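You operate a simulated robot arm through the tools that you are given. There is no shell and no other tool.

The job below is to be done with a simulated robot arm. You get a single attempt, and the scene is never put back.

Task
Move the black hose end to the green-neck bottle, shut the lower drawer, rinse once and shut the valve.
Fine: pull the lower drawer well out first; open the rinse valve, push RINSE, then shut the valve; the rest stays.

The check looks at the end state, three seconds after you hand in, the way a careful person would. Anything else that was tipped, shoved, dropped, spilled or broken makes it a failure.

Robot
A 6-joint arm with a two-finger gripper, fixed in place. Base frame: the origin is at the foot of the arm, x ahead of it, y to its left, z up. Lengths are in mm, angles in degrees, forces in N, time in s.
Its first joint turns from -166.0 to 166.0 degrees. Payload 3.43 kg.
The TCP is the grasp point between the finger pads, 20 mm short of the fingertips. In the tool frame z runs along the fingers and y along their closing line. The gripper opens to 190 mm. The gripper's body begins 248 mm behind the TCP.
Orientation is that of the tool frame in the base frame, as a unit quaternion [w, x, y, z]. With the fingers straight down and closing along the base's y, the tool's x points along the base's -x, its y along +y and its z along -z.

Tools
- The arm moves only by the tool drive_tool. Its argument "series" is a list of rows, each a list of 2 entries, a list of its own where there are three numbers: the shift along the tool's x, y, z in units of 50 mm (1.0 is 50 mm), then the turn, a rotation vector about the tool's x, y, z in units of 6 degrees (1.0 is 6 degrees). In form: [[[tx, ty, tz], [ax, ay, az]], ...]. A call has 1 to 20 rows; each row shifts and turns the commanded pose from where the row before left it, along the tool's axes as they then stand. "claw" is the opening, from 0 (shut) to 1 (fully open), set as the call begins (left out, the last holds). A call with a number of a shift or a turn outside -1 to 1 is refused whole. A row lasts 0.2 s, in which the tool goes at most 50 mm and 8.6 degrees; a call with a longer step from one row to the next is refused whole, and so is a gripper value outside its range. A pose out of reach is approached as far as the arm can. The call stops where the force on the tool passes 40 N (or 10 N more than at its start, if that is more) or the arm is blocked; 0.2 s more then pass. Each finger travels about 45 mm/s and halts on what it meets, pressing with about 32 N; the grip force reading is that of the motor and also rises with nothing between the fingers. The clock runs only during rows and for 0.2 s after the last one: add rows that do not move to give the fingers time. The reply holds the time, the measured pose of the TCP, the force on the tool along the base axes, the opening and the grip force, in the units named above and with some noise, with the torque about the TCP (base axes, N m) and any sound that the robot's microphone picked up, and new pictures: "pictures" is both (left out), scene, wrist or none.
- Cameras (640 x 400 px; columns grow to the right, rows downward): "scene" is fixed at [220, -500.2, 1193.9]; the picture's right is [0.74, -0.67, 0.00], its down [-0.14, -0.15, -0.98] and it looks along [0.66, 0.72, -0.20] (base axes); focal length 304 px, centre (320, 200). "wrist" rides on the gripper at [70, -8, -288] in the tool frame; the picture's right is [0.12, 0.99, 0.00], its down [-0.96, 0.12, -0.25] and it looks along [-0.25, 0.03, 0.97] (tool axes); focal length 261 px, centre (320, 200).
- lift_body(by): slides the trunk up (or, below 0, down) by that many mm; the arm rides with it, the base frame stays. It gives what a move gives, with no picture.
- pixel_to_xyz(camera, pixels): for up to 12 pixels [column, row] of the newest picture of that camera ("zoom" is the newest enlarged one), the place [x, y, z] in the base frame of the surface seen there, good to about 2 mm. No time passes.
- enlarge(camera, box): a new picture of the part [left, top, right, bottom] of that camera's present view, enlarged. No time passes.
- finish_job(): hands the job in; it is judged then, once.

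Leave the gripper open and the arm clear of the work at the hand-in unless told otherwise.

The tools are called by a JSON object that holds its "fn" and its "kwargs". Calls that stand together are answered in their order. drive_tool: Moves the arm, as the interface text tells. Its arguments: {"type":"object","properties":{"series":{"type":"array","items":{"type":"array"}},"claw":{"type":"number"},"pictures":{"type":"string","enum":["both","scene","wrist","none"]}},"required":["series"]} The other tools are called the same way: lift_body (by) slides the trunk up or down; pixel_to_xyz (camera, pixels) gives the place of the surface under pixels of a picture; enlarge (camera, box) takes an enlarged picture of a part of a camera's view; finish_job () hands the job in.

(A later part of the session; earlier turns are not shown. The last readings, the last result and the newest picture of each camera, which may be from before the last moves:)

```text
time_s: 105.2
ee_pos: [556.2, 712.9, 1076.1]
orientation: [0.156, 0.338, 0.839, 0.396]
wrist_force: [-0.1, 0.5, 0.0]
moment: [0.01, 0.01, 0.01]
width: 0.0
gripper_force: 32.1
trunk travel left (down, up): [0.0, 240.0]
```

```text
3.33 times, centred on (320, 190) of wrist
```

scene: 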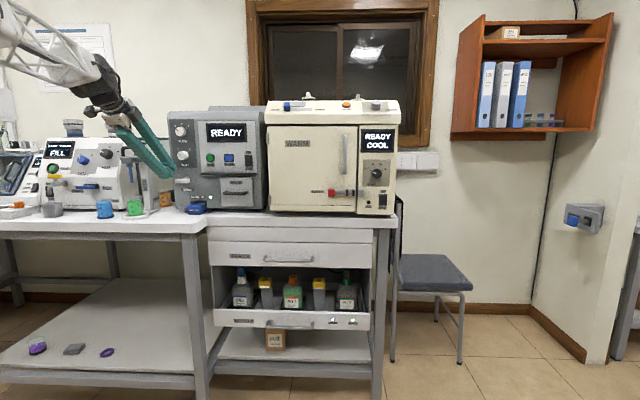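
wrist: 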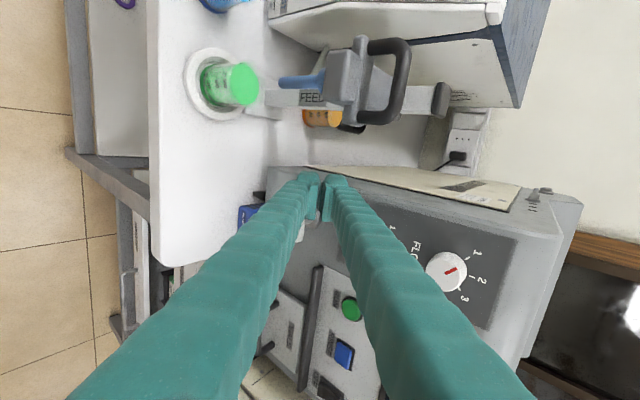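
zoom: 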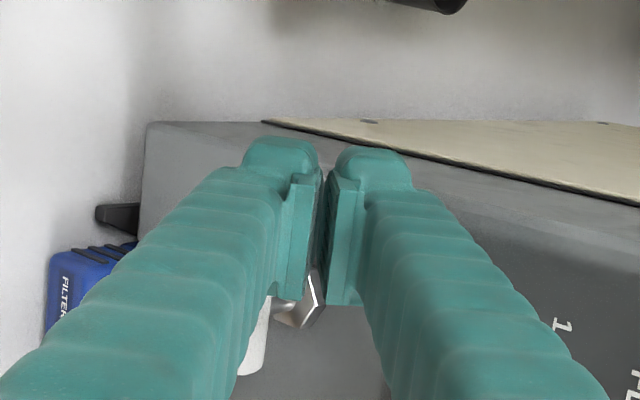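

The fingertips are still just left of the bar's end at v≈-111. I'll shift 10 mm right and 6 mm forward so they overlap the left end, then press down in small steps.

{"fn": "drive_tool", "kwargs": {"series": [[[-0.2, 0.08, 0.095], [0, 0, 0]], [[0, 0, 0], [0, 0, 0]], [[0, -0.046, 0.0384], [0, 0, 0]], [[0, -0.046, 0.0384], [0, 0, 0]], [[0, -0.046, 0.0384], [0, 0, 0]], [[0, 0, 0], [0, 0, 0]]], "claw": 0, "pictures": "both"}}

{"fn": "enlarge", "kwargs": {"camera": "scene", "box": [150, 150, 230, 210]}}

{"fn": "enlarge", "kwargs": {"camera": "wrist", "box": [260, 130, 380, 250]}}

```text
time_s: 106.6
ee_pos: [571.6, 710.5, 1066.6]
orientation: [0.156, 0.339, 0.839, 0.395]
wrist_force: [0.6, 0.8, 0.1]
moment: [-0.03, -0.03, -0.02]
width: 0.1
gripper_force: 31.5
trunk travel left (down, up): [0.0, 240.0]
```

scene: 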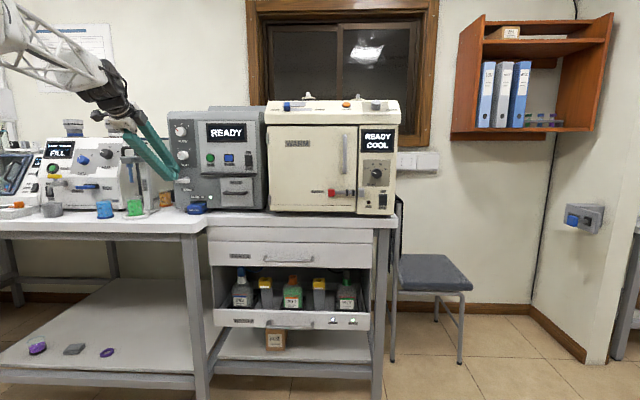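
wrist: 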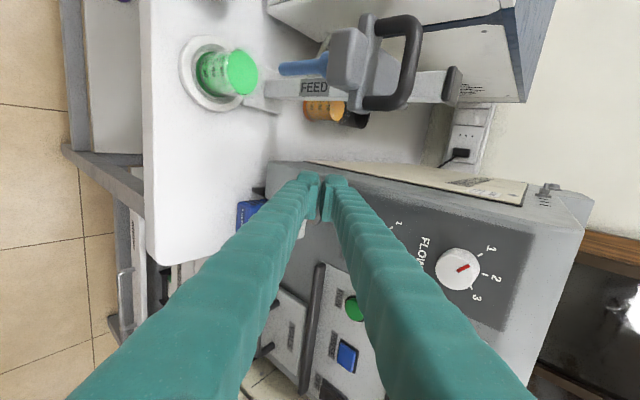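

```text
6.67 times, centred on (190, 180) of scene
```

zoom: 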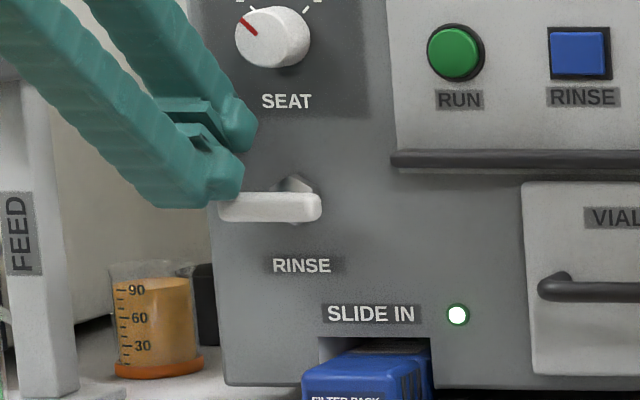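

```text
3.33 times, centred on (320, 190) of wrist
```

zoom: 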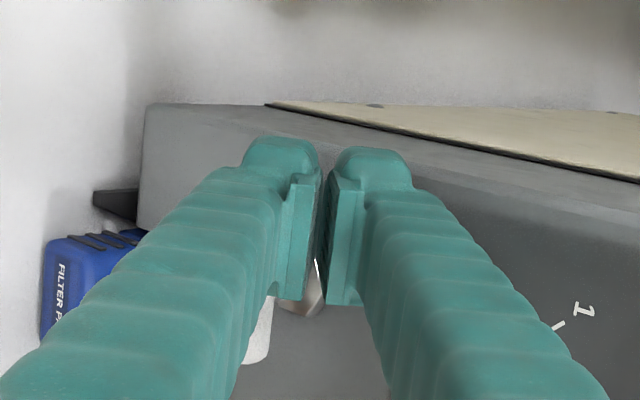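

The fingertips overlap the bar's left end by about 13 mm. I'll shift 3 mm left for more leverage and press down in 2.5 mm steps.

{"fn": "drive_tool", "kwargs": {"series": [[[0.06, 0, 0], [0, 0, 0]], [[0, -0.038, 0.032], [0, 0, 0]], [[0, -0.038, 0.032], [0, 0, 0]], [[0, -0.038, 0.032], [0, 0, 0]], [[0, -0.038, 0.032], [0, 0, 0]], [[0, 0, 0], [0, 0, 0]]], "claw": 0, "pictures": "both"}}

{"fn": "enlarge", "kwargs": {"camera": "scene", "box": [150, 150, 230, 210]}}

```text
time_s: 108.0
ee_pos: [569.8, 713.0, 1055.0]
orientation: [0.156, 0.339, 0.839, 0.396]
wrist_force: [0.6, 0.2, 0.2]
moment: [0.0, -0.01, -0.01]
width: 0.0
gripper_force: 32.1
trunk travel left (down, up): [0.0, 240.0]
```

scene: 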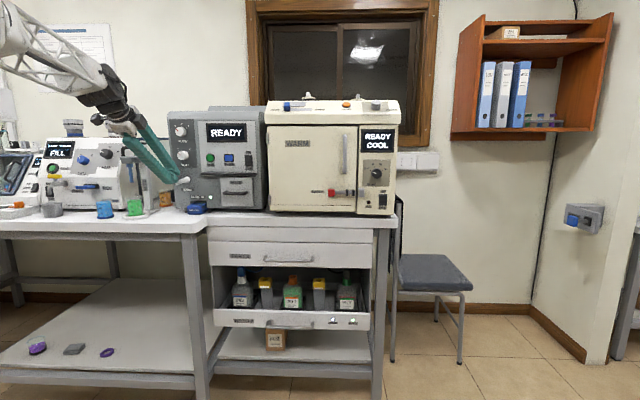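
wrist: 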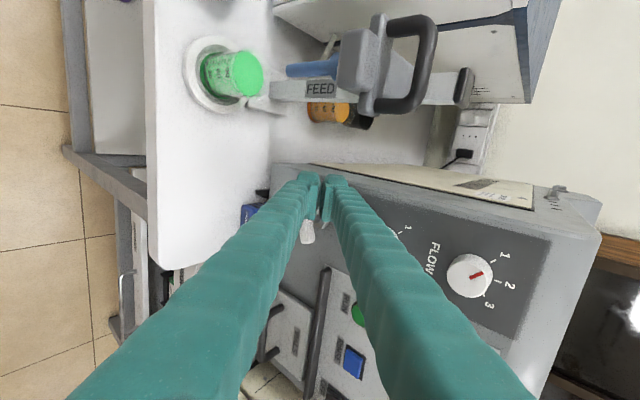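

```text
6.67 times, centred on (190, 180) of scene
```

zoom: 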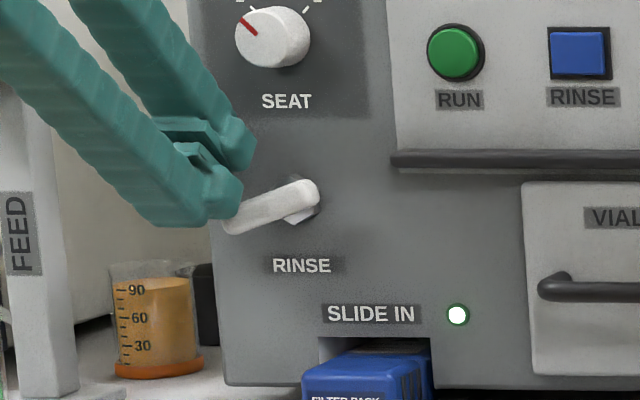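

That's it: the bar turned counter-clockwise about 25° with almost no force. I'll continue down along the arc.

{"fn": "drive_tool", "kwargs": {"series": [[[-0.0087, -0.0343, 0.0285], [0, 0, 0]], [[-0.0087, -0.0343, 0.0285], [0, 0, 0]], [[-0.0087, -0.0343, 0.0285], [0, 0, 0]], [[-0.025, -0.0346, 0.0288], [0, 0, 0]], [[-0.025, -0.0346, 0.0288], [0, 0, 0]], [[0, 0, 0], [0, 0, 0]]], "claw": 0, "pictures": "both"}}

{"fn": "enlarge", "kwargs": {"camera": "scene", "box": [150, 150, 230, 210]}}

```text
time_s: 109.4
ee_pos: [570.6, 710.0, 1044.8]
orientation: [0.155, 0.339, 0.839, 0.396]
wrist_force: [0.2, -0.9, -0.1]
moment: [0.02, -0.02, 0.0]
width: 0.2
gripper_force: 32.1
trunk travel left (down, up): [0.0, 240.0]
```

scene: 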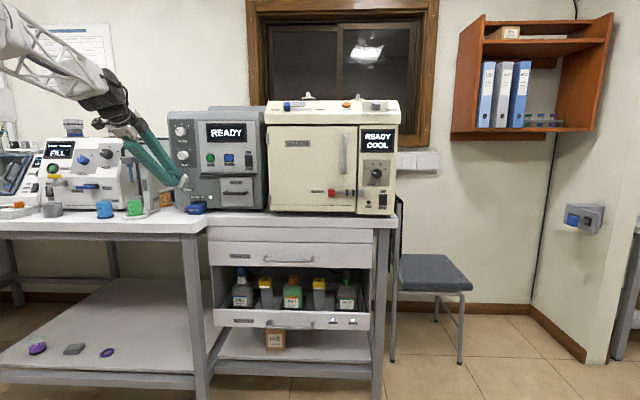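
wrist: 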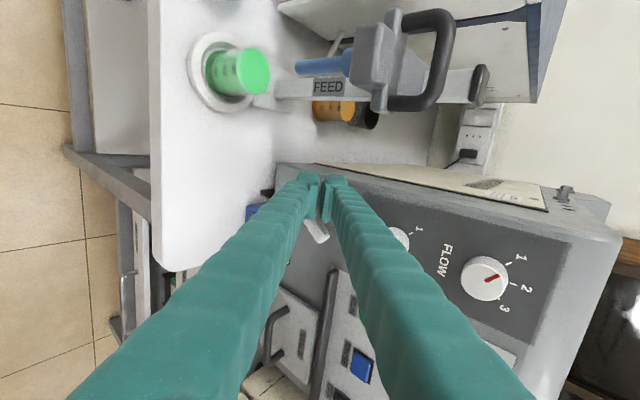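

```text
6.67 times, centred on (190, 180) of scene
```

zoom: 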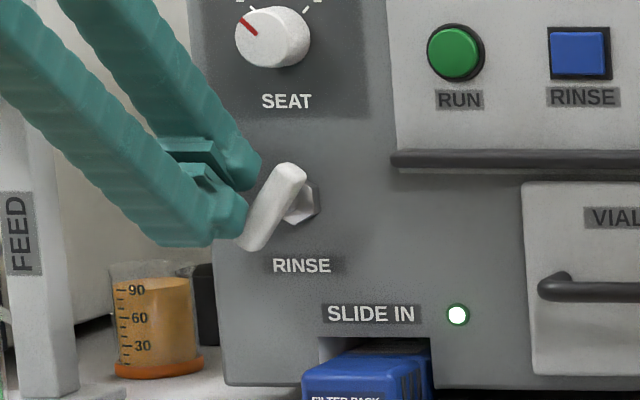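

The bar is at roughly 55°. I'll continue down and to the right to bring it vertical.

{"fn": "drive_tool", "kwargs": {"series": [[[-0.035, -0.0284, 0.0237], [0, 0, 0]], [[-0.035, -0.0284, 0.0237], [0, 0, 0]], [[-0.044, -0.0207, 0.0173], [0, 0, 0]], [[-0.044, -0.0207, 0.0173], [0, 0, 0]], [[-0.04, 0, 0], [0, 0, 0]], [[0, 0, 0], [0, 0, 0]]], "claw": 0, "pictures": "both"}}

{"fn": "enlarge", "kwargs": {"camera": "scene", "box": [150, 150, 230, 210]}}

```text
time_s: 110.8
ee_pos: [572.4, 706.6, 1039.3]
orientation: [0.153, 0.337, 0.839, 0.398]
wrist_force: [-49.0, 25.1, -3.7]
moment: [-0.11, 1.0, -0.1]
width: 0.1
gripper_force: 31.5
trunk travel left (down, up): [0.0, 240.0]
stopped in row 6: the force on the tool passed its limit at 43 N (the readings are from after the stop); the commanded pose is now the measured one
```

scene: 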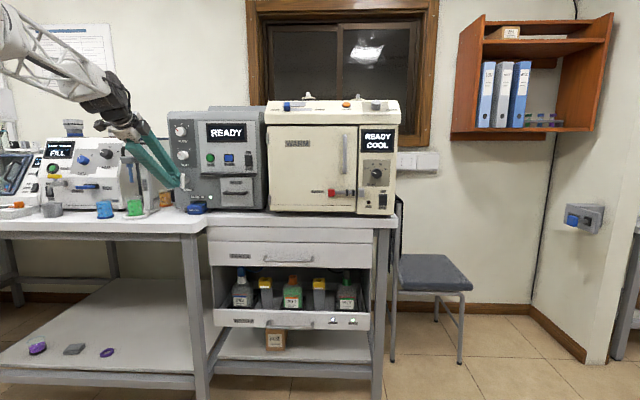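
wrist: 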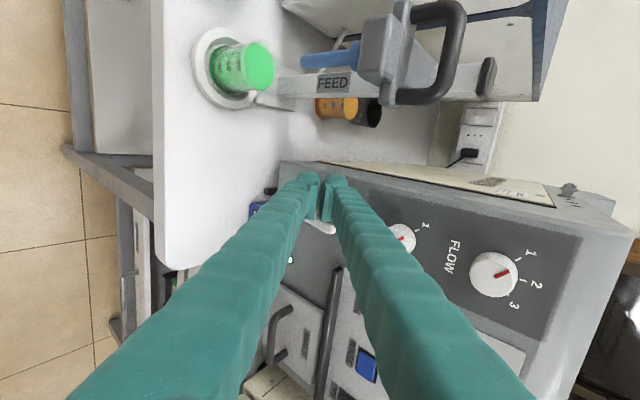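

```text
6.67 times, centred on (190, 180) of scene
```

zoom: 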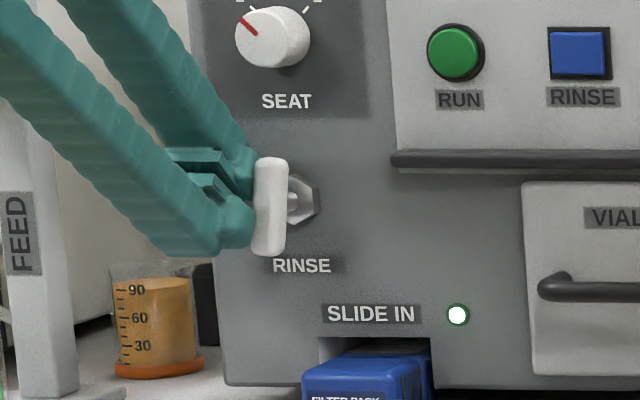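

The bar is vertical and flush with the fingertip's side (the 43 N stop), so the valve is open. I'll move 8 mm left to release and back out along the tool axis.

{"fn": "drive_tool", "kwargs": {"series": [[[0.16, 0, 0], [0, 0, 0]], [[0.04, 0, -0.4], [0, 0, 0]], [[0, 0, -0.8], [0, 0, 0]], [[0, 0, 0], [0, 0, 0]]], "claw": 0, "pictures": "both"}}

{"fn": "enlarge", "kwargs": {"camera": "scene", "box": [150, 110, 270, 215]}}

```text
time_s: 111.8
ee_pos: [537.4, 676.5, 1077.4]
orientation: [0.154, 0.339, 0.839, 0.396]
wrist_force: [-0.7, 0.2, 0.8]
moment: [0.01, 0.02, 0.0]
width: 0.0
gripper_force: 31.8
trunk travel left (down, up): [0.0, 240.0]
```

scene: 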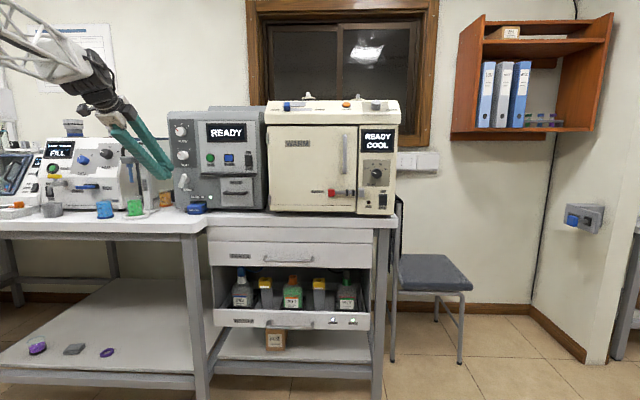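
wrist: 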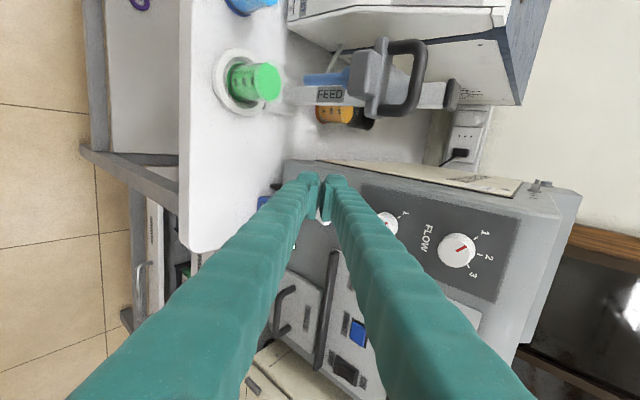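

```text
3.81 times, centred on (210, 162) of scene
```

zoom: 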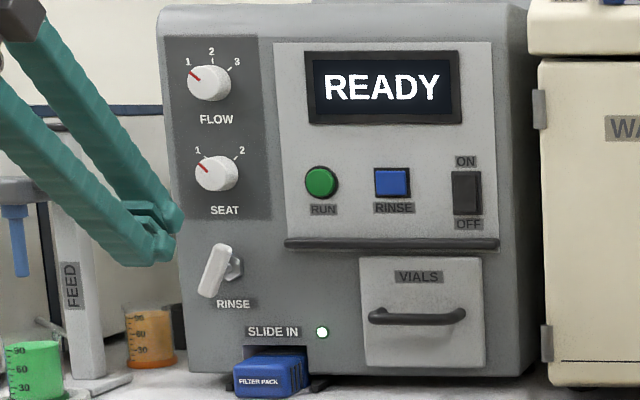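

The bar now stands at about 75° from horizontal. I'll look closer.

{"fn": "enlarge", "kwargs": {"camera": "scene", "box": [168, 165, 208, 190]}}

{"fn": "pixel_to_xyz", "kwargs": {"camera": "zoom", "pixels": [[290, 110], [260, 160], [240, 210], [210, 260], [190, 310], [220, 240]]}}

```text
16.00 times, centred on (188, 178) of scene
```

zoom: 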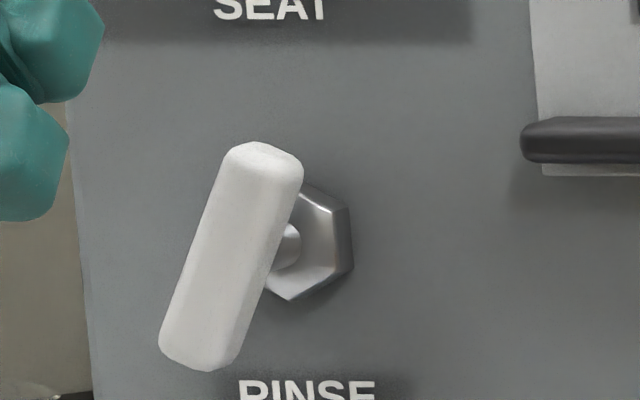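

```text
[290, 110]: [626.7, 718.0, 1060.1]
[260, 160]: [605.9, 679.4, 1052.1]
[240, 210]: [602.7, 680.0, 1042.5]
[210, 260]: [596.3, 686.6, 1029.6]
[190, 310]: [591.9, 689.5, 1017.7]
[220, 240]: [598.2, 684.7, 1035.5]
```

The bar settled at about 66–70°, so it isn't fully across. I'll return to its left side and push the lower half right until it is vertical, then withdraw sideways first and watch whether it stays.

{"fn": "drive_tool", "kwargs": {"series": [[[0.2, 0, 0], [0, 0, 0]], [[0, 0, 0.4], [0, 0, 0]], [[0, 0, 0.4], [0, 0, 0]], [[0, 0, 0.36], [0, 0, 0]], [[0, -0.03, 0.025], [0, 0, 0]], [[0, 0, 0], [0, 0, 0]]], "claw": 0, "pictures": "both"}}

{"fn": "enlarge", "kwargs": {"camera": "scene", "box": [150, 150, 230, 210]}}

```text
time_s: 113.2
ee_pos: [563.5, 716.2, 1037.0]
orientation: [0.154, 0.339, 0.839, 0.396]
wrist_force: [0.3, 0.0, 0.6]
moment: [0.05, 0.02, 0.01]
width: 0.0
gripper_force: 32.3
trunk travel left (down, up): [0.0, 240.0]
```

scene: 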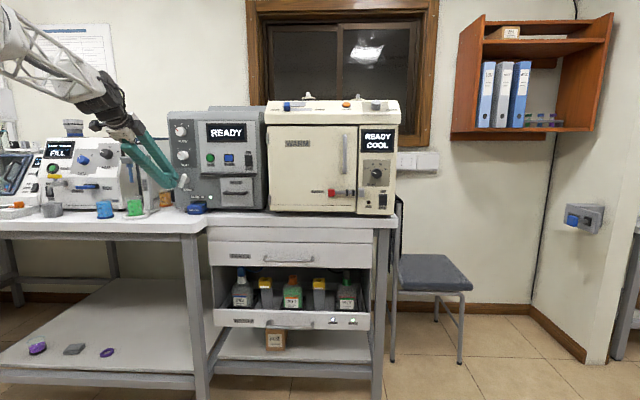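
wrist: 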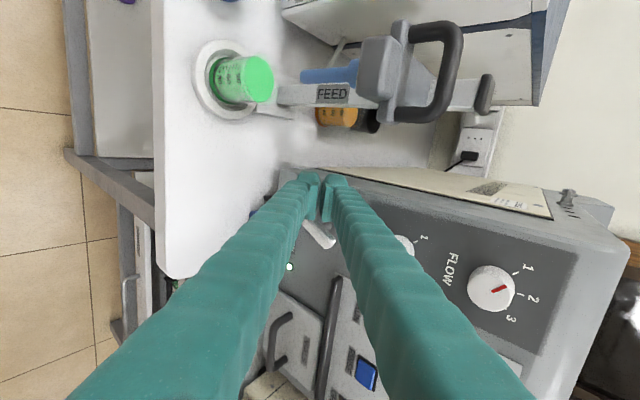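

```text
6.67 times, centred on (190, 180) of scene
```

zoom: 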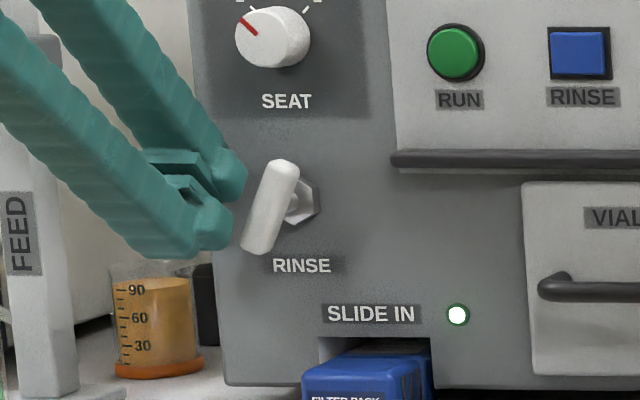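

The fingertips are beside the bar's lower half with a small gap. I'll push right in 3 mm steps until it's vertical.

{"fn": "drive_tool", "kwargs": {"series": [[[-0.06, 0, 0], [0, 0, 0]], [[-0.06, 0, 0], [0, 0, 0]], [[-0.06, 0, 0], [0, 0, 0]], [[-0.05, 0, 0], [0, 0, 0]], [[-0.04, 0, 0], [0, 0, 0]], [[0, 0, 0], [0, 0, 0]]], "claw": 0, "pictures": "both"}}

{"fn": "enlarge", "kwargs": {"camera": "scene", "box": [150, 150, 230, 210]}}

```text
time_s: 114.6
ee_pos: [572.6, 706.6, 1037.4]
orientation: [0.155, 0.339, 0.839, 0.397]
wrist_force: [-15.3, 7.3, -2.0]
moment: [-0.05, 0.32, -0.07]
width: 0.1
gripper_force: 32.3
trunk travel left (down, up): [0.0, 240.0]
```

scene: 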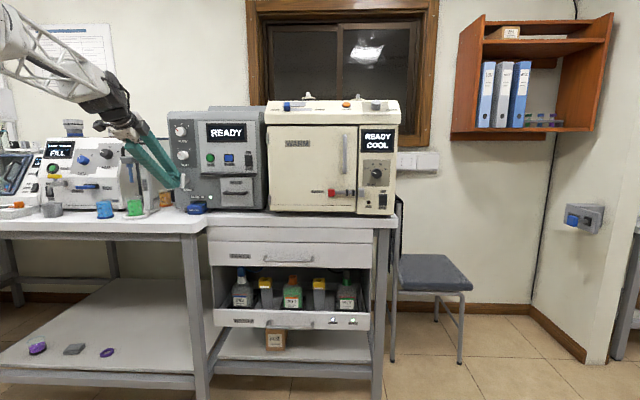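
wrist: 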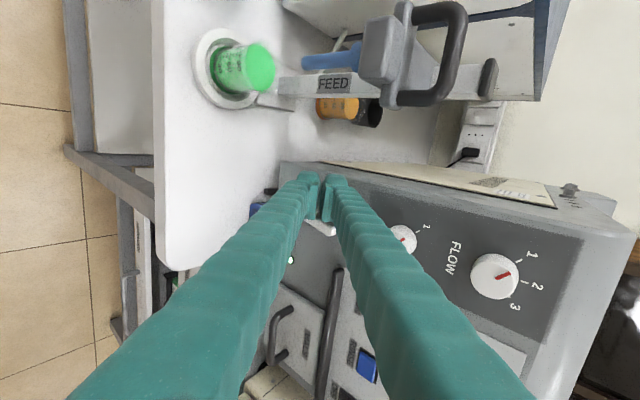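

```text
6.67 times, centred on (190, 180) of scene
```

zoom: 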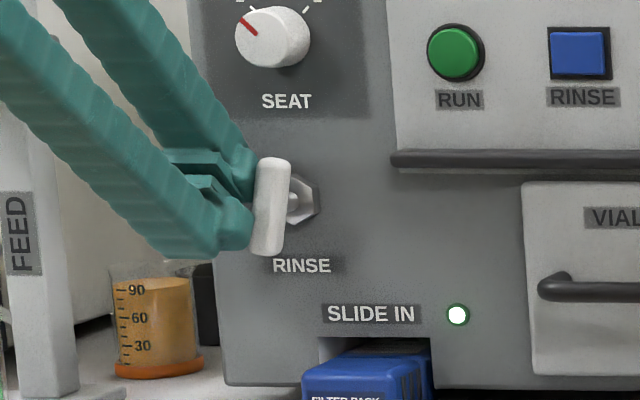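

The bar is vertical again under 17 N. Now I'll withdraw only sideways, slowly by 8 mm, and watch whether it stays.

{"fn": "drive_tool", "kwargs": {"series": [[[0.04, 0, 0], [0, 0, 0]], [[0.04, 0, 0], [0, 0, 0]], [[0.04, 0, 0], [0, 0, 0]], [[0.04, 0, 0], [0, 0, 0]], [[0, 0, 0], [0, 0, 0]]], "claw": 0, "pictures": "scene"}}

{"fn": "enlarge", "kwargs": {"camera": "scene", "box": [150, 150, 230, 210]}}

```text
time_s: 115.8
ee_pos: [567.0, 712.0, 1040.1]
orientation: [0.154, 0.339, 0.839, 0.397]
wrist_force: [0.3, -0.3, -0.3]
moment: [-0.04, -0.01, 0.0]
width: 0.2
gripper_force: 31.8
trunk travel left (down, up): [0.0, 240.0]
```

scene: 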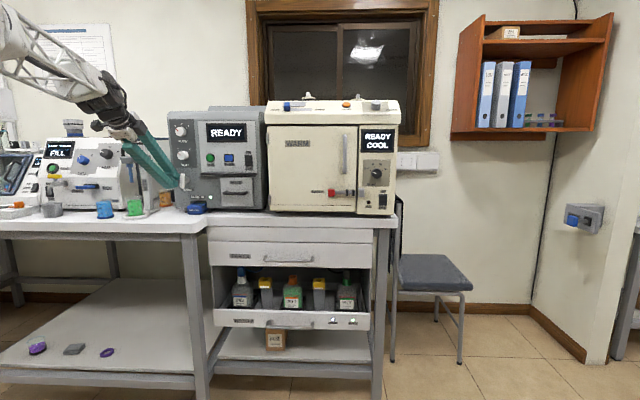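

```text
6.67 times, centred on (190, 180) of scene
```

zoom: 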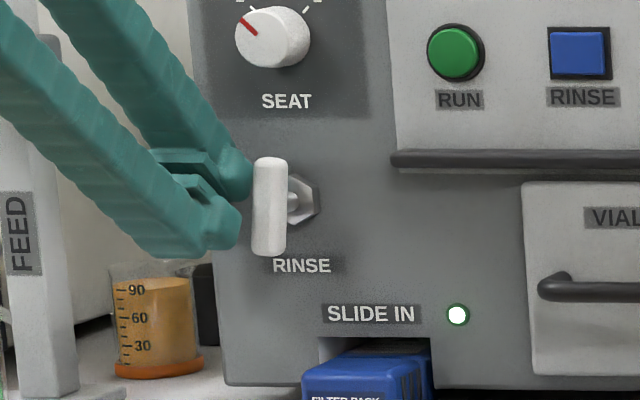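

The bar stays vertical, so the valve is fully open. I'll move another 12 mm left before backing out, so nothing rubs it.

{"fn": "drive_tool", "kwargs": {"series": [[[0.12, 0, 0], [0, 0, 0]], [[0.12, 0, 0], [0, 0, 0]], [[0, 0, -0.5], [0, 0, 0]], [[0, 0, -0.7], [0, 0, 0]], [[0, 0, 0], [0, 0, 0]]], "claw": 0, "pictures": "both"}}

{"fn": "enlarge", "kwargs": {"camera": "scene", "box": [150, 110, 270, 215]}}

```text
time_s: 117.0
ee_pos: [526.2, 685.3, 1075.8]
orientation: [0.155, 0.34, 0.839, 0.396]
wrist_force: [-0.2, 0.8, 0.4]
moment: [-0.02, 0.02, 0.01]
width: 0.0
gripper_force: 31.8
trunk travel left (down, up): [0.0, 240.0]
```

scene: 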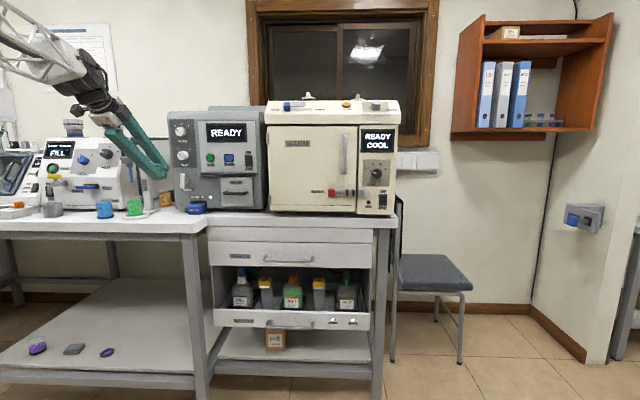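
wrist: 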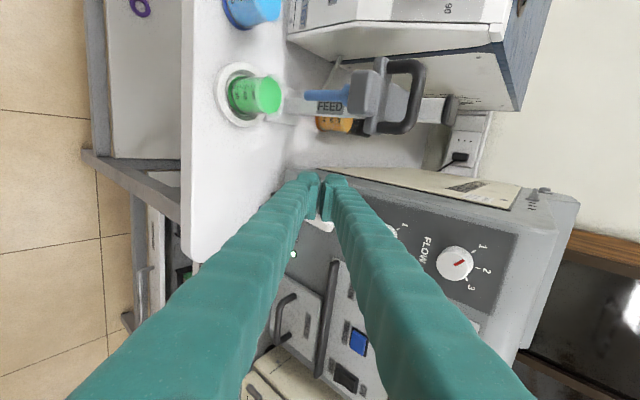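

```text
3.81 times, centred on (210, 162) of scene
```

zoom: 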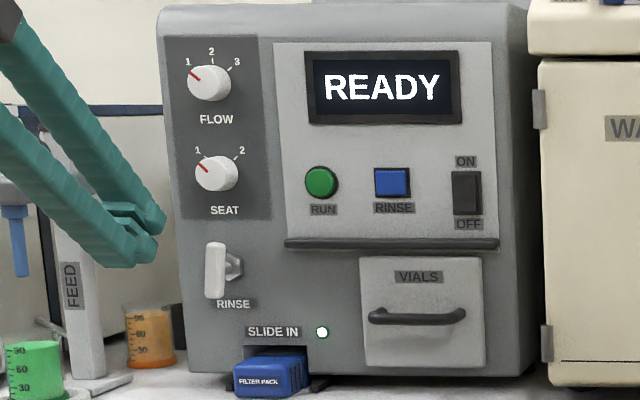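

The valve bar stands vertical (open), and the display reads READY. Next is the blue RINSE button at d≈940, v≈114, z≈1113. I'll slide right along the panel at a safe distance (tips at d≤903) to a point in front of it.

{"fn": "drive_tool", "kwargs": {"series": [[[-0.906, 0.112, -0.053], [0, 0, 0]], [[-0.906, 0.112, -0.053], [0, 0, 0]], [[-0.906, 0.112, -0.053], [0, 0, 0]], [[-0.906, 0.112, -0.053], [0, 0, 0]], [[-0.906, 0.112, -0.053], [0, 0, 0]], [[0, 0, 0], [0, 0, 0]], [[0, 0, 0], [0, 0, 0]]], "claw": 0, "pictures": "both"}}

{"fn": "enlarge", "kwargs": {"camera": "scene", "box": [150, 110, 270, 215]}}

{"fn": "enlarge", "kwargs": {"camera": "wrist", "box": [260, 120, 400, 260]}}

```text
time_s: 118.6
ee_pos: [696.2, 531.9, 1106.6]
orientation: [0.154, 0.339, 0.839, 0.397]
wrist_force: [0.6, 0.2, 0.0]
moment: [-0.01, 0.02, 0.0]
width: 0.0
gripper_force: 31.8
trunk travel left (down, up): [0.0, 240.0]
```

scene: 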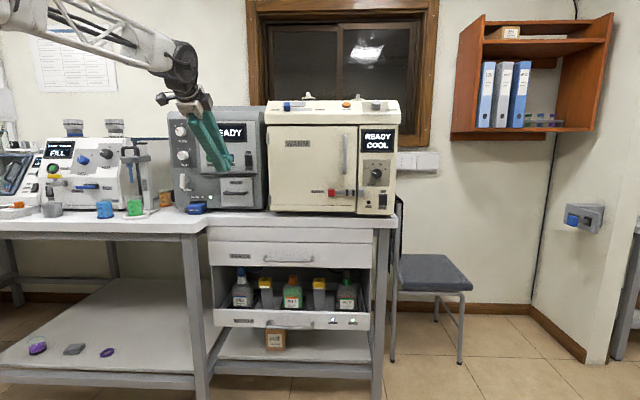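
wrist: 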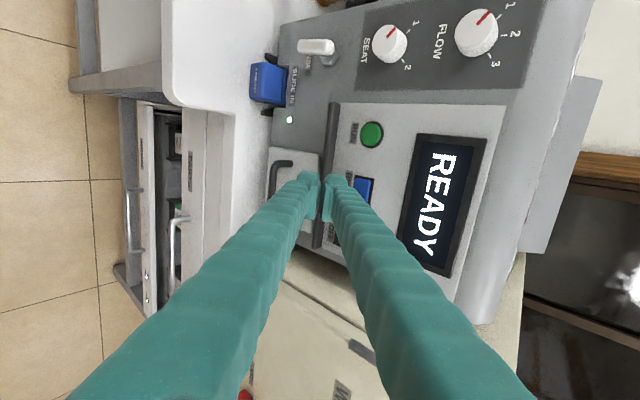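

```text
3.81 times, centred on (210, 162) of scene
```

zoom: 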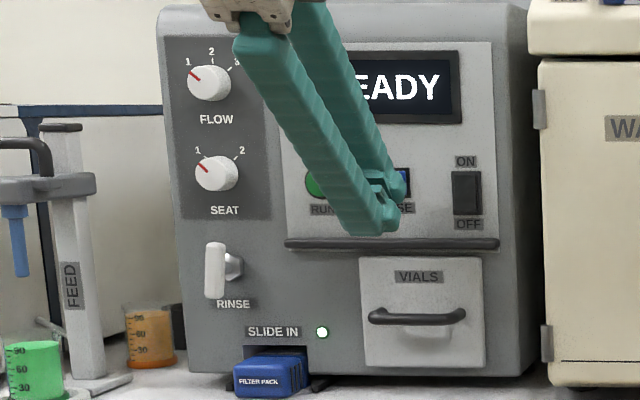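

```text
2.86 times, centred on (330, 190) of wrist
```

zoom: 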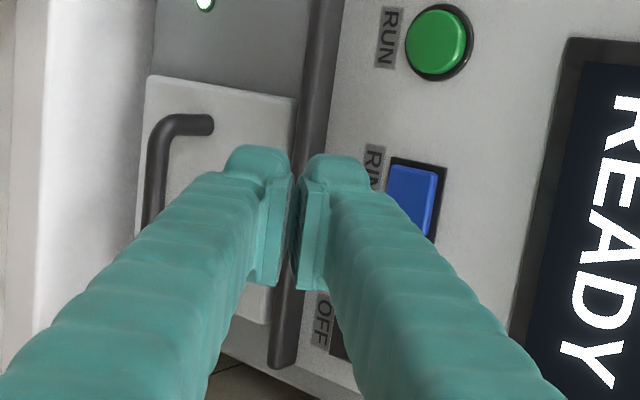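

The tool is at d≈868, v≈116. I'll measure the RINSE button from here.

{"fn": "pixel_to_xyz", "kwargs": {"camera": "zoom", "pixels": [[395, 175], [430, 185], [415, 200], [425, 220], [400, 195], [440, 40], [410, 170], [435, 195]]}}

{"fn": "pixel_to_xyz", "kwargs": {"camera": "wrist", "pixels": [[339, 178], [345, 180], [332, 190], [326, 196]]}}

```text
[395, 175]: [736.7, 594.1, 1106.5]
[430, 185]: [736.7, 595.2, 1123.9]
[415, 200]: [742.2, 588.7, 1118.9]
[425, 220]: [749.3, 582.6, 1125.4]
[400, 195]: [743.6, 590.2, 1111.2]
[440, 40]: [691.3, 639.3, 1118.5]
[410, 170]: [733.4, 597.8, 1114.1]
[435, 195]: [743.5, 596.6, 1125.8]
```

```text
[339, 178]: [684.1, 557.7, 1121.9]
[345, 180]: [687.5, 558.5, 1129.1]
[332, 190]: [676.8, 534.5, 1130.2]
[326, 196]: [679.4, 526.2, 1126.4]
```

The button spans v 96–132 and z about 1098–1128, front at d≈941. The leading edge of my tips is at about z 1115, well centred. I'll advance 33 mm toward it along +D, just short of contact.

{"fn": "drive_tool", "kwargs": {"series": [[[0.04, -0.015, 0.0128], [0, 0, 0]], [[0, 0.14, 0.169], [0, 0, 0]], [[0, 0.14, 0.169], [0, 0, 0]], [[0, 0.14, 0.169], [0, 0, 0]], [[0, 0, 0], [0, 0, 0]]], "claw": 0, "pictures": "both"}}

{"fn": "enlarge", "kwargs": {"camera": "scene", "box": [180, 130, 260, 190]}}

{"fn": "enlarge", "kwargs": {"camera": "wrist", "box": [280, 120, 400, 240]}}

```text
time_s: 119.8
ee_pos: [716.0, 559.1, 1103.2]
orientation: [0.153, 0.339, 0.839, 0.397]
wrist_force: [-0.5, -0.1, -0.2]
moment: [0.0, 0.03, 0.01]
width: 0.1
gripper_force: 32.7
trunk travel left (down, up): [0.0, 240.0]
```

scene: 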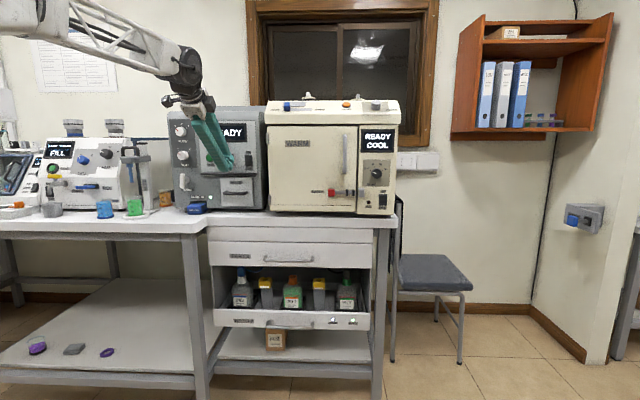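
wrist: 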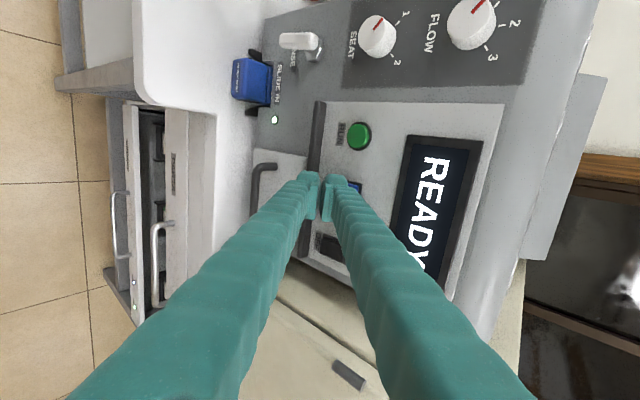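

```text
6.67 times, centred on (220, 160) of scene
```

zoom: 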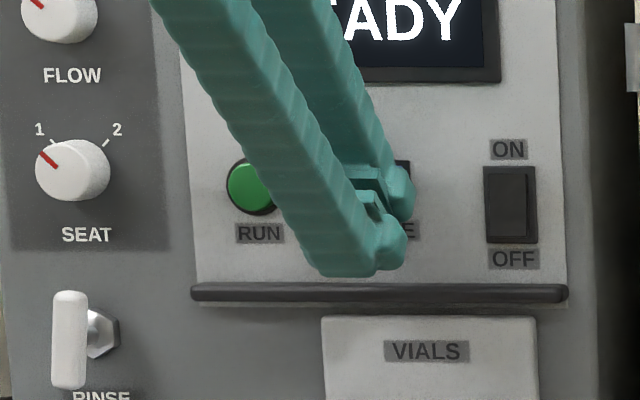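

```text
3.33 times, centred on (340, 180) of wrist
```

zoom: 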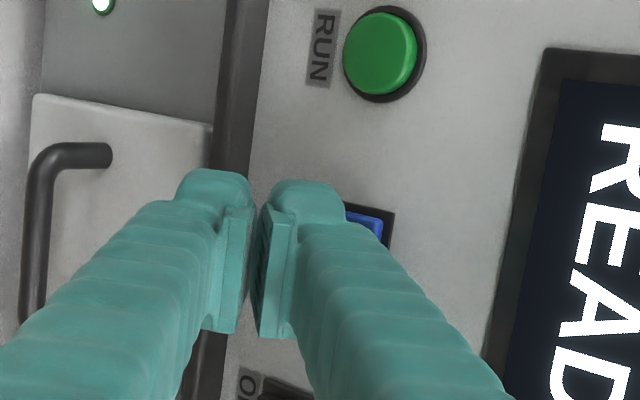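

The tips cover the RINSE button only, and RUN and the ON/OFF switch are clear. I'll press forward in 2 mm steps.

{"fn": "drive_tool", "kwargs": {"series": [[[0, 0.0256, 0.0307], [0, 0, 0]], [[0, 0.0256, 0.0307], [0, 0, 0]], [[0, 0.0256, 0.0307], [0, 0, 0]], [[0, 0.0256, 0.0307], [0, 0, 0]], [[0, 0, 0], [0, 0, 0]]], "claw": 0, "pictures": "scene"}}

{"fn": "enlarge", "kwargs": {"camera": "scene", "box": [160, 105, 272, 215]}}

```text
time_s: 121.0
ee_pos: [722.3, 565.2, 1104.0]
orientation: [0.154, 0.34, 0.839, 0.397]
wrist_force: [-0.5, 0.4, -0.2]
moment: [0.01, 0.01, -0.04]
width: 0.0
gripper_force: 31.5
trunk travel left (down, up): [0.0, 240.0]
```

scene: 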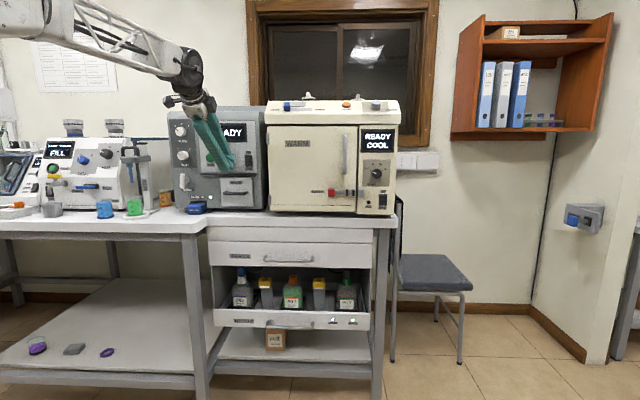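

```text
3.64 times, centred on (216, 160) of scene
```

zoom: 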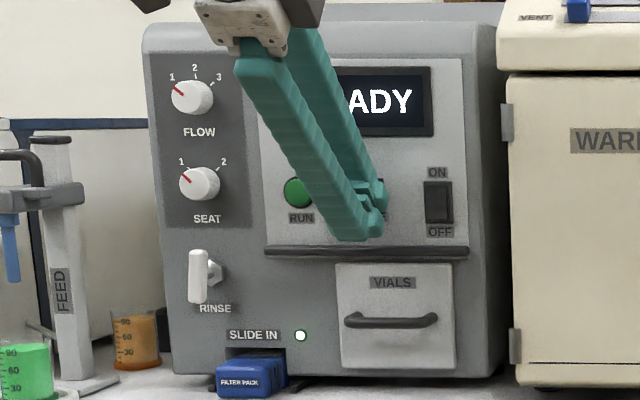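

No contact yet at d≈910. I'll continue in 2 mm steps.

{"fn": "drive_tool", "kwargs": {"series": [[[0, 0.0256, 0.0307], [0, 0, 0]], [[0, 0.0256, 0.0307], [0, 0, 0]], [[0, 0.0256, 0.0307], [0, 0, 0]], [[0, 0, 0], [0, 0, 0]]], "claw": 0, "pictures": "scene"}}

{"fn": "enlarge", "kwargs": {"camera": "scene", "box": [160, 105, 272, 215]}}

```text
time_s: 122.0
ee_pos: [726.2, 567.7, 1103.5]
orientation: [0.154, 0.34, 0.839, 0.396]
wrist_force: [-0.4, -0.4, -0.1]
moment: [0.0, 0.01, -0.04]
width: 0.0
gripper_force: 31.9
trunk travel left (down, up): [0.0, 240.0]
```

scene: 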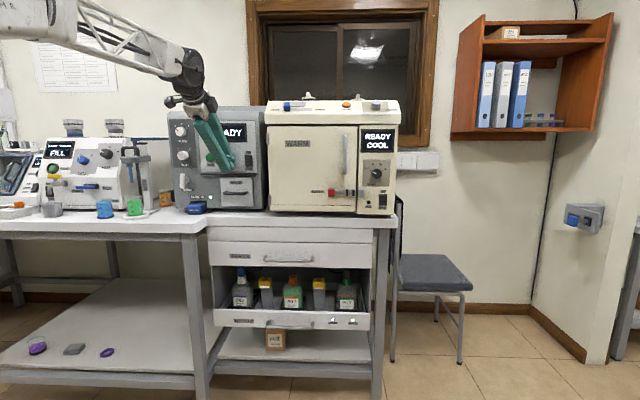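

```text
3.64 times, centred on (216, 160) of scene
```

zoom: 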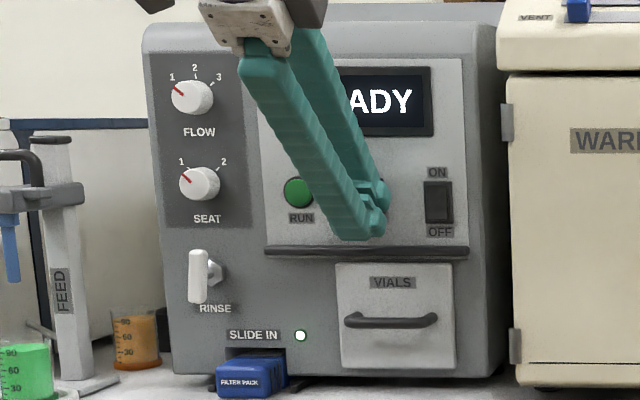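

There's still no contact at d≈915, so the fingertip edge is slimmer and lower (about z 1103) than I assumed. I'll raise 9 mm to hit the middle of the button and continue in 2 mm steps.

{"fn": "drive_tool", "kwargs": {"series": [[[0, -0.0512, -0.0614], [0, 0, 0]], [[-0.04, 0.138, -0.115], [0, 0, 0]], [[0, 0.0512, 0.0614], [0, 0, 0]], [[0, 0.0256, 0.0307], [0, 0, 0]], [[0, 0.0256, 0.0307], [0, 0, 0]], [[0, 0, 0], [0, 0, 0]]], "claw": 0, "pictures": "both"}}

{"fn": "enlarge", "kwargs": {"camera": "scene", "box": [160, 105, 272, 215]}}

{"fn": "enlarge", "kwargs": {"camera": "wrist", "box": [280, 120, 400, 240]}}

```text
time_s: 123.4
ee_pos: [730.2, 571.3, 1112.5]
orientation: [0.154, 0.34, 0.839, 0.397]
wrist_force: [-1.4, -1.8, -0.6]
moment: [0.02, 0.0, -0.04]
width: 0.3
gripper_force: 31.6
trunk travel left (down, up): [0.0, 240.0]
heard: click
```

scene: 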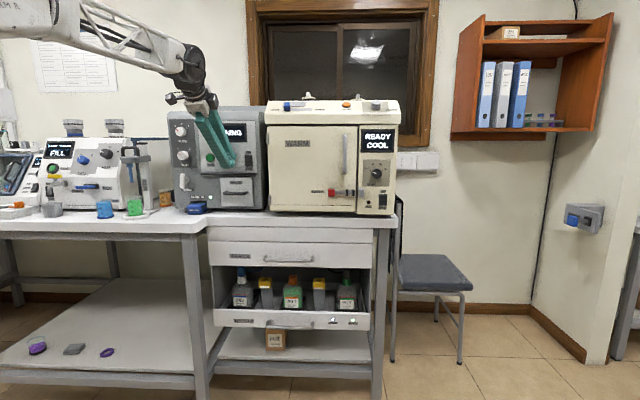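
wrist: 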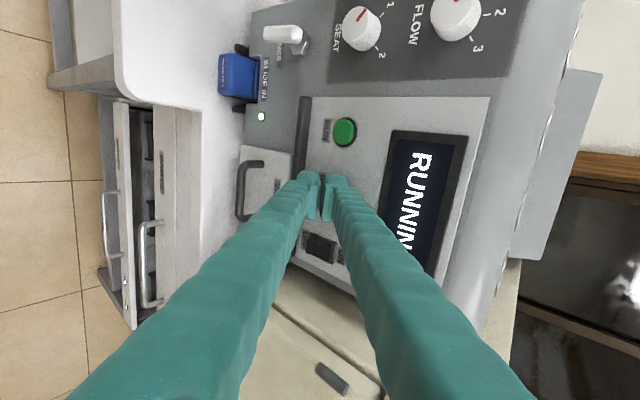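

```text
3.64 times, centred on (216, 160) of scene
```

zoom: 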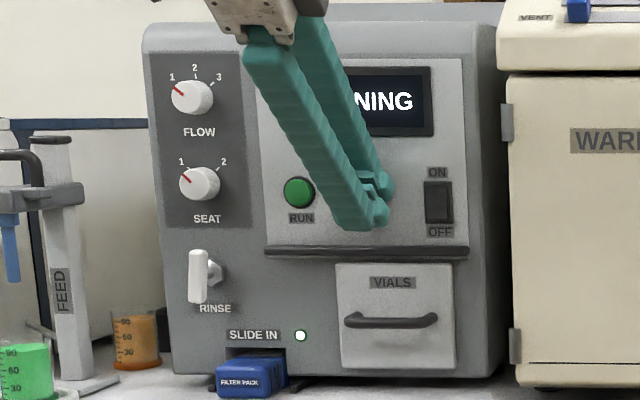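

```text
3.33 times, centred on (340, 180) of wrist
```

zoom: 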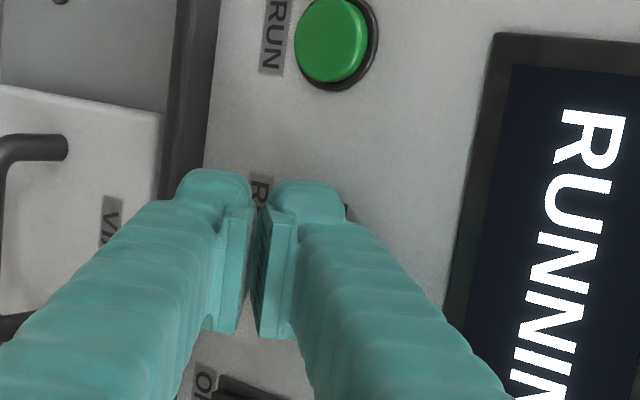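

Click heard, and the display reads RUNNING, so the rinse has started with one press. I'll back straight off now.

{"fn": "drive_tool", "kwargs": {"series": [[[0, -0.256, -0.307], [0, 0, 0]], [[0, -0.5, -0.6], [0, 0, 0]], [[0, 0, 0], [0, 0, 0]]], "claw": 0, "pictures": "both"}}

{"fn": "enlarge", "kwargs": {"camera": "scene", "box": [160, 105, 272, 215]}}

```text
time_s: 124.2
ee_pos: [691.2, 528.6, 1112.0]
orientation: [0.155, 0.34, 0.838, 0.397]
wrist_force: [0.1, 0.8, -0.3]
moment: [0.0, -0.03, 0.01]
width: 0.0
gripper_force: 32.1
trunk travel left (down, up): [0.0, 240.0]
```

scene: 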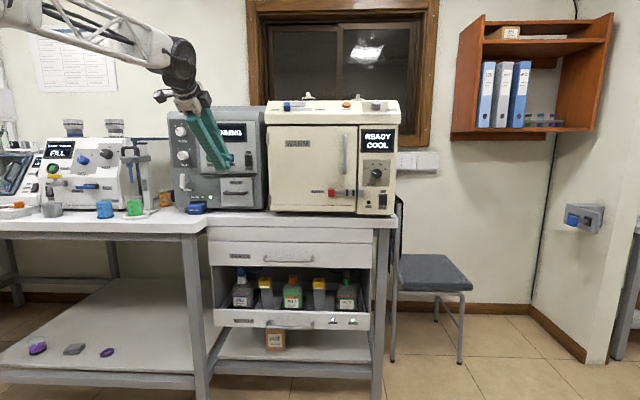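
wrist: 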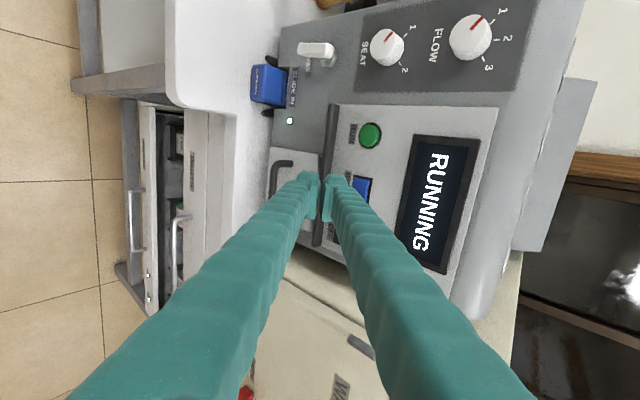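

```text
3.64 times, centred on (216, 160) of scene
```

zoom: 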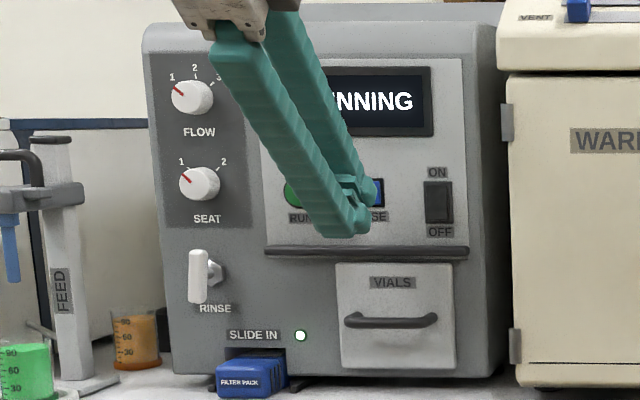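

It's running. I'll hold clear and let the rinse finish before touching the valve.

{"fn": "drive_tool", "kwargs": {"series": [[[0, 0, 0], [0, 0, 0]], [[0, 0, 0], [0, 0, 0]], [[0, 0, 0], [0, 0, 0]], [[0, 0, 0], [0, 0, 0]], [[0, 0, 0], [0, 0, 0]], [[0, 0, 0], [0, 0, 0]], [[0, 0, 0], [0, 0, 0]], [[0, 0, 0], [0, 0, 0]], [[0, 0, 0], [0, 0, 0]], [[0, 0, 0], [0, 0, 0]], [[0, 0, 0], [0, 0, 0]], [[0, 0, 0], [0, 0, 0]], [[0, 0, 0], [0, 0, 0]], [[0, 0, 0], [0, 0, 0]], [[0, 0, 0], [0, 0, 0]], [[0, 0, 0], [0, 0, 0]], [[0, 0, 0], [0, 0, 0]], [[0, 0, 0], [0, 0, 0]], [[0, 0, 0], [0, 0, 0]], [[0, 0, 0], [0, 0, 0]]], "claw": 0, "pictures": "both"}}

```text
time_s: 128.4
ee_pos: [691.3, 528.8, 1112.2]
orientation: [0.154, 0.339, 0.839, 0.397]
wrist_force: [0.2, -0.1, 0.0]
moment: [0.0, -0.02, -0.03]
width: 0.0
gripper_force: 31.9
trunk travel left (down, up): [0.0, 240.0]
```

scene: 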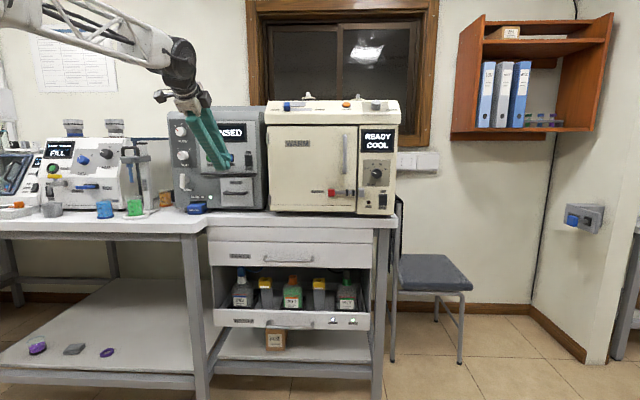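
wrist: 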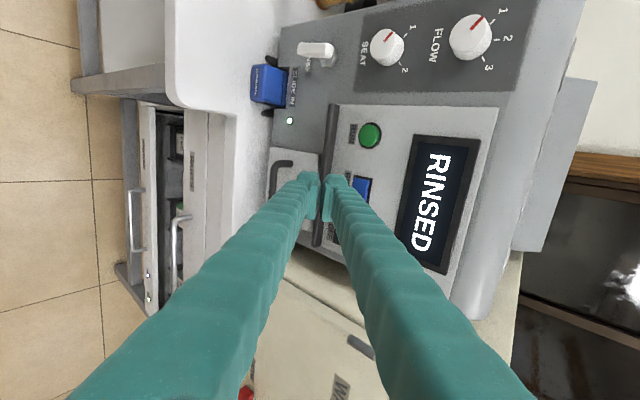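

The display says RINSED, so one rinse is complete. Now to shut the valve: turn the bar clockwise by pushing its upper half to the right from the left side. I'll slide back left at a safe distance to v≈-112.

{"fn": "drive_tool", "kwargs": {"series": [[[0.908, 0, 0], [0, 0, 0]], [[0.908, 0, 0], [0, 0, 0]], [[0.908, 0, 0], [0, 0, 0]], [[0.908, 0, 0], [0, 0, 0]], [[0.908, 0, 0], [0, 0, 0]], [[0, 0, 0], [0, 0, 0]], [[0, 0, 0], [0, 0, 0]]], "claw": 0, "pictures": "both"}}

{"fn": "enlarge", "kwargs": {"camera": "scene", "box": [150, 110, 270, 215]}}

```text
time_s: 130.0
ee_pos: [531.0, 685.6, 1115.7]
orientation: [0.156, 0.343, 0.837, 0.397]
wrist_force: [-0.5, -0.2, 0.1]
moment: [0.04, 0.02, 0.03]
width: 0.0
gripper_force: 32.0
trunk travel left (down, up): [0.0, 240.0]
```

scene: 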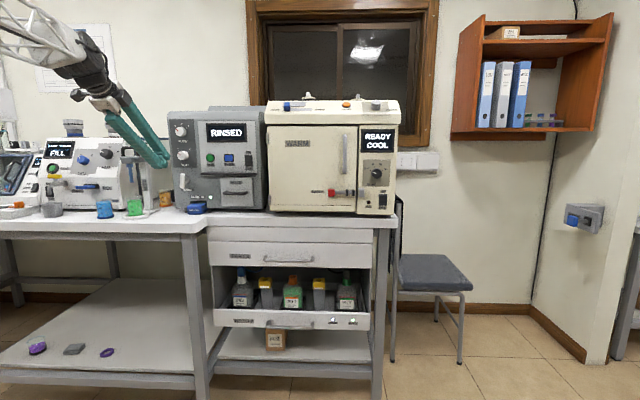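
wrist: 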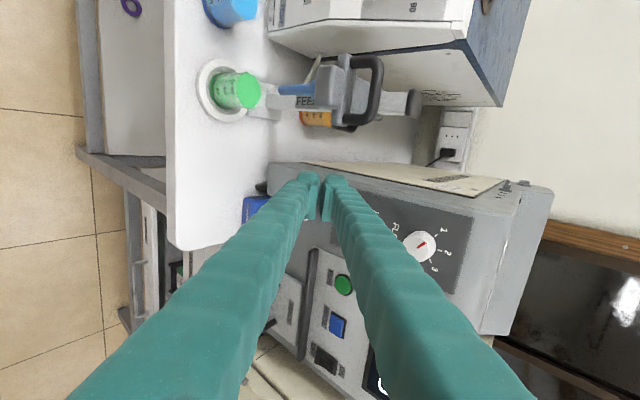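

```text
3.81 times, centred on (210, 162) of scene
```

zoom: 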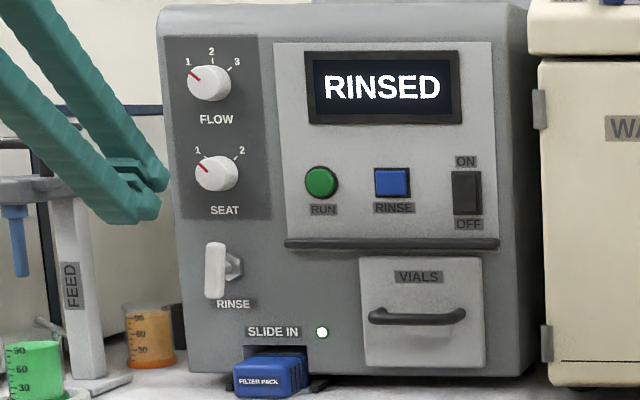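

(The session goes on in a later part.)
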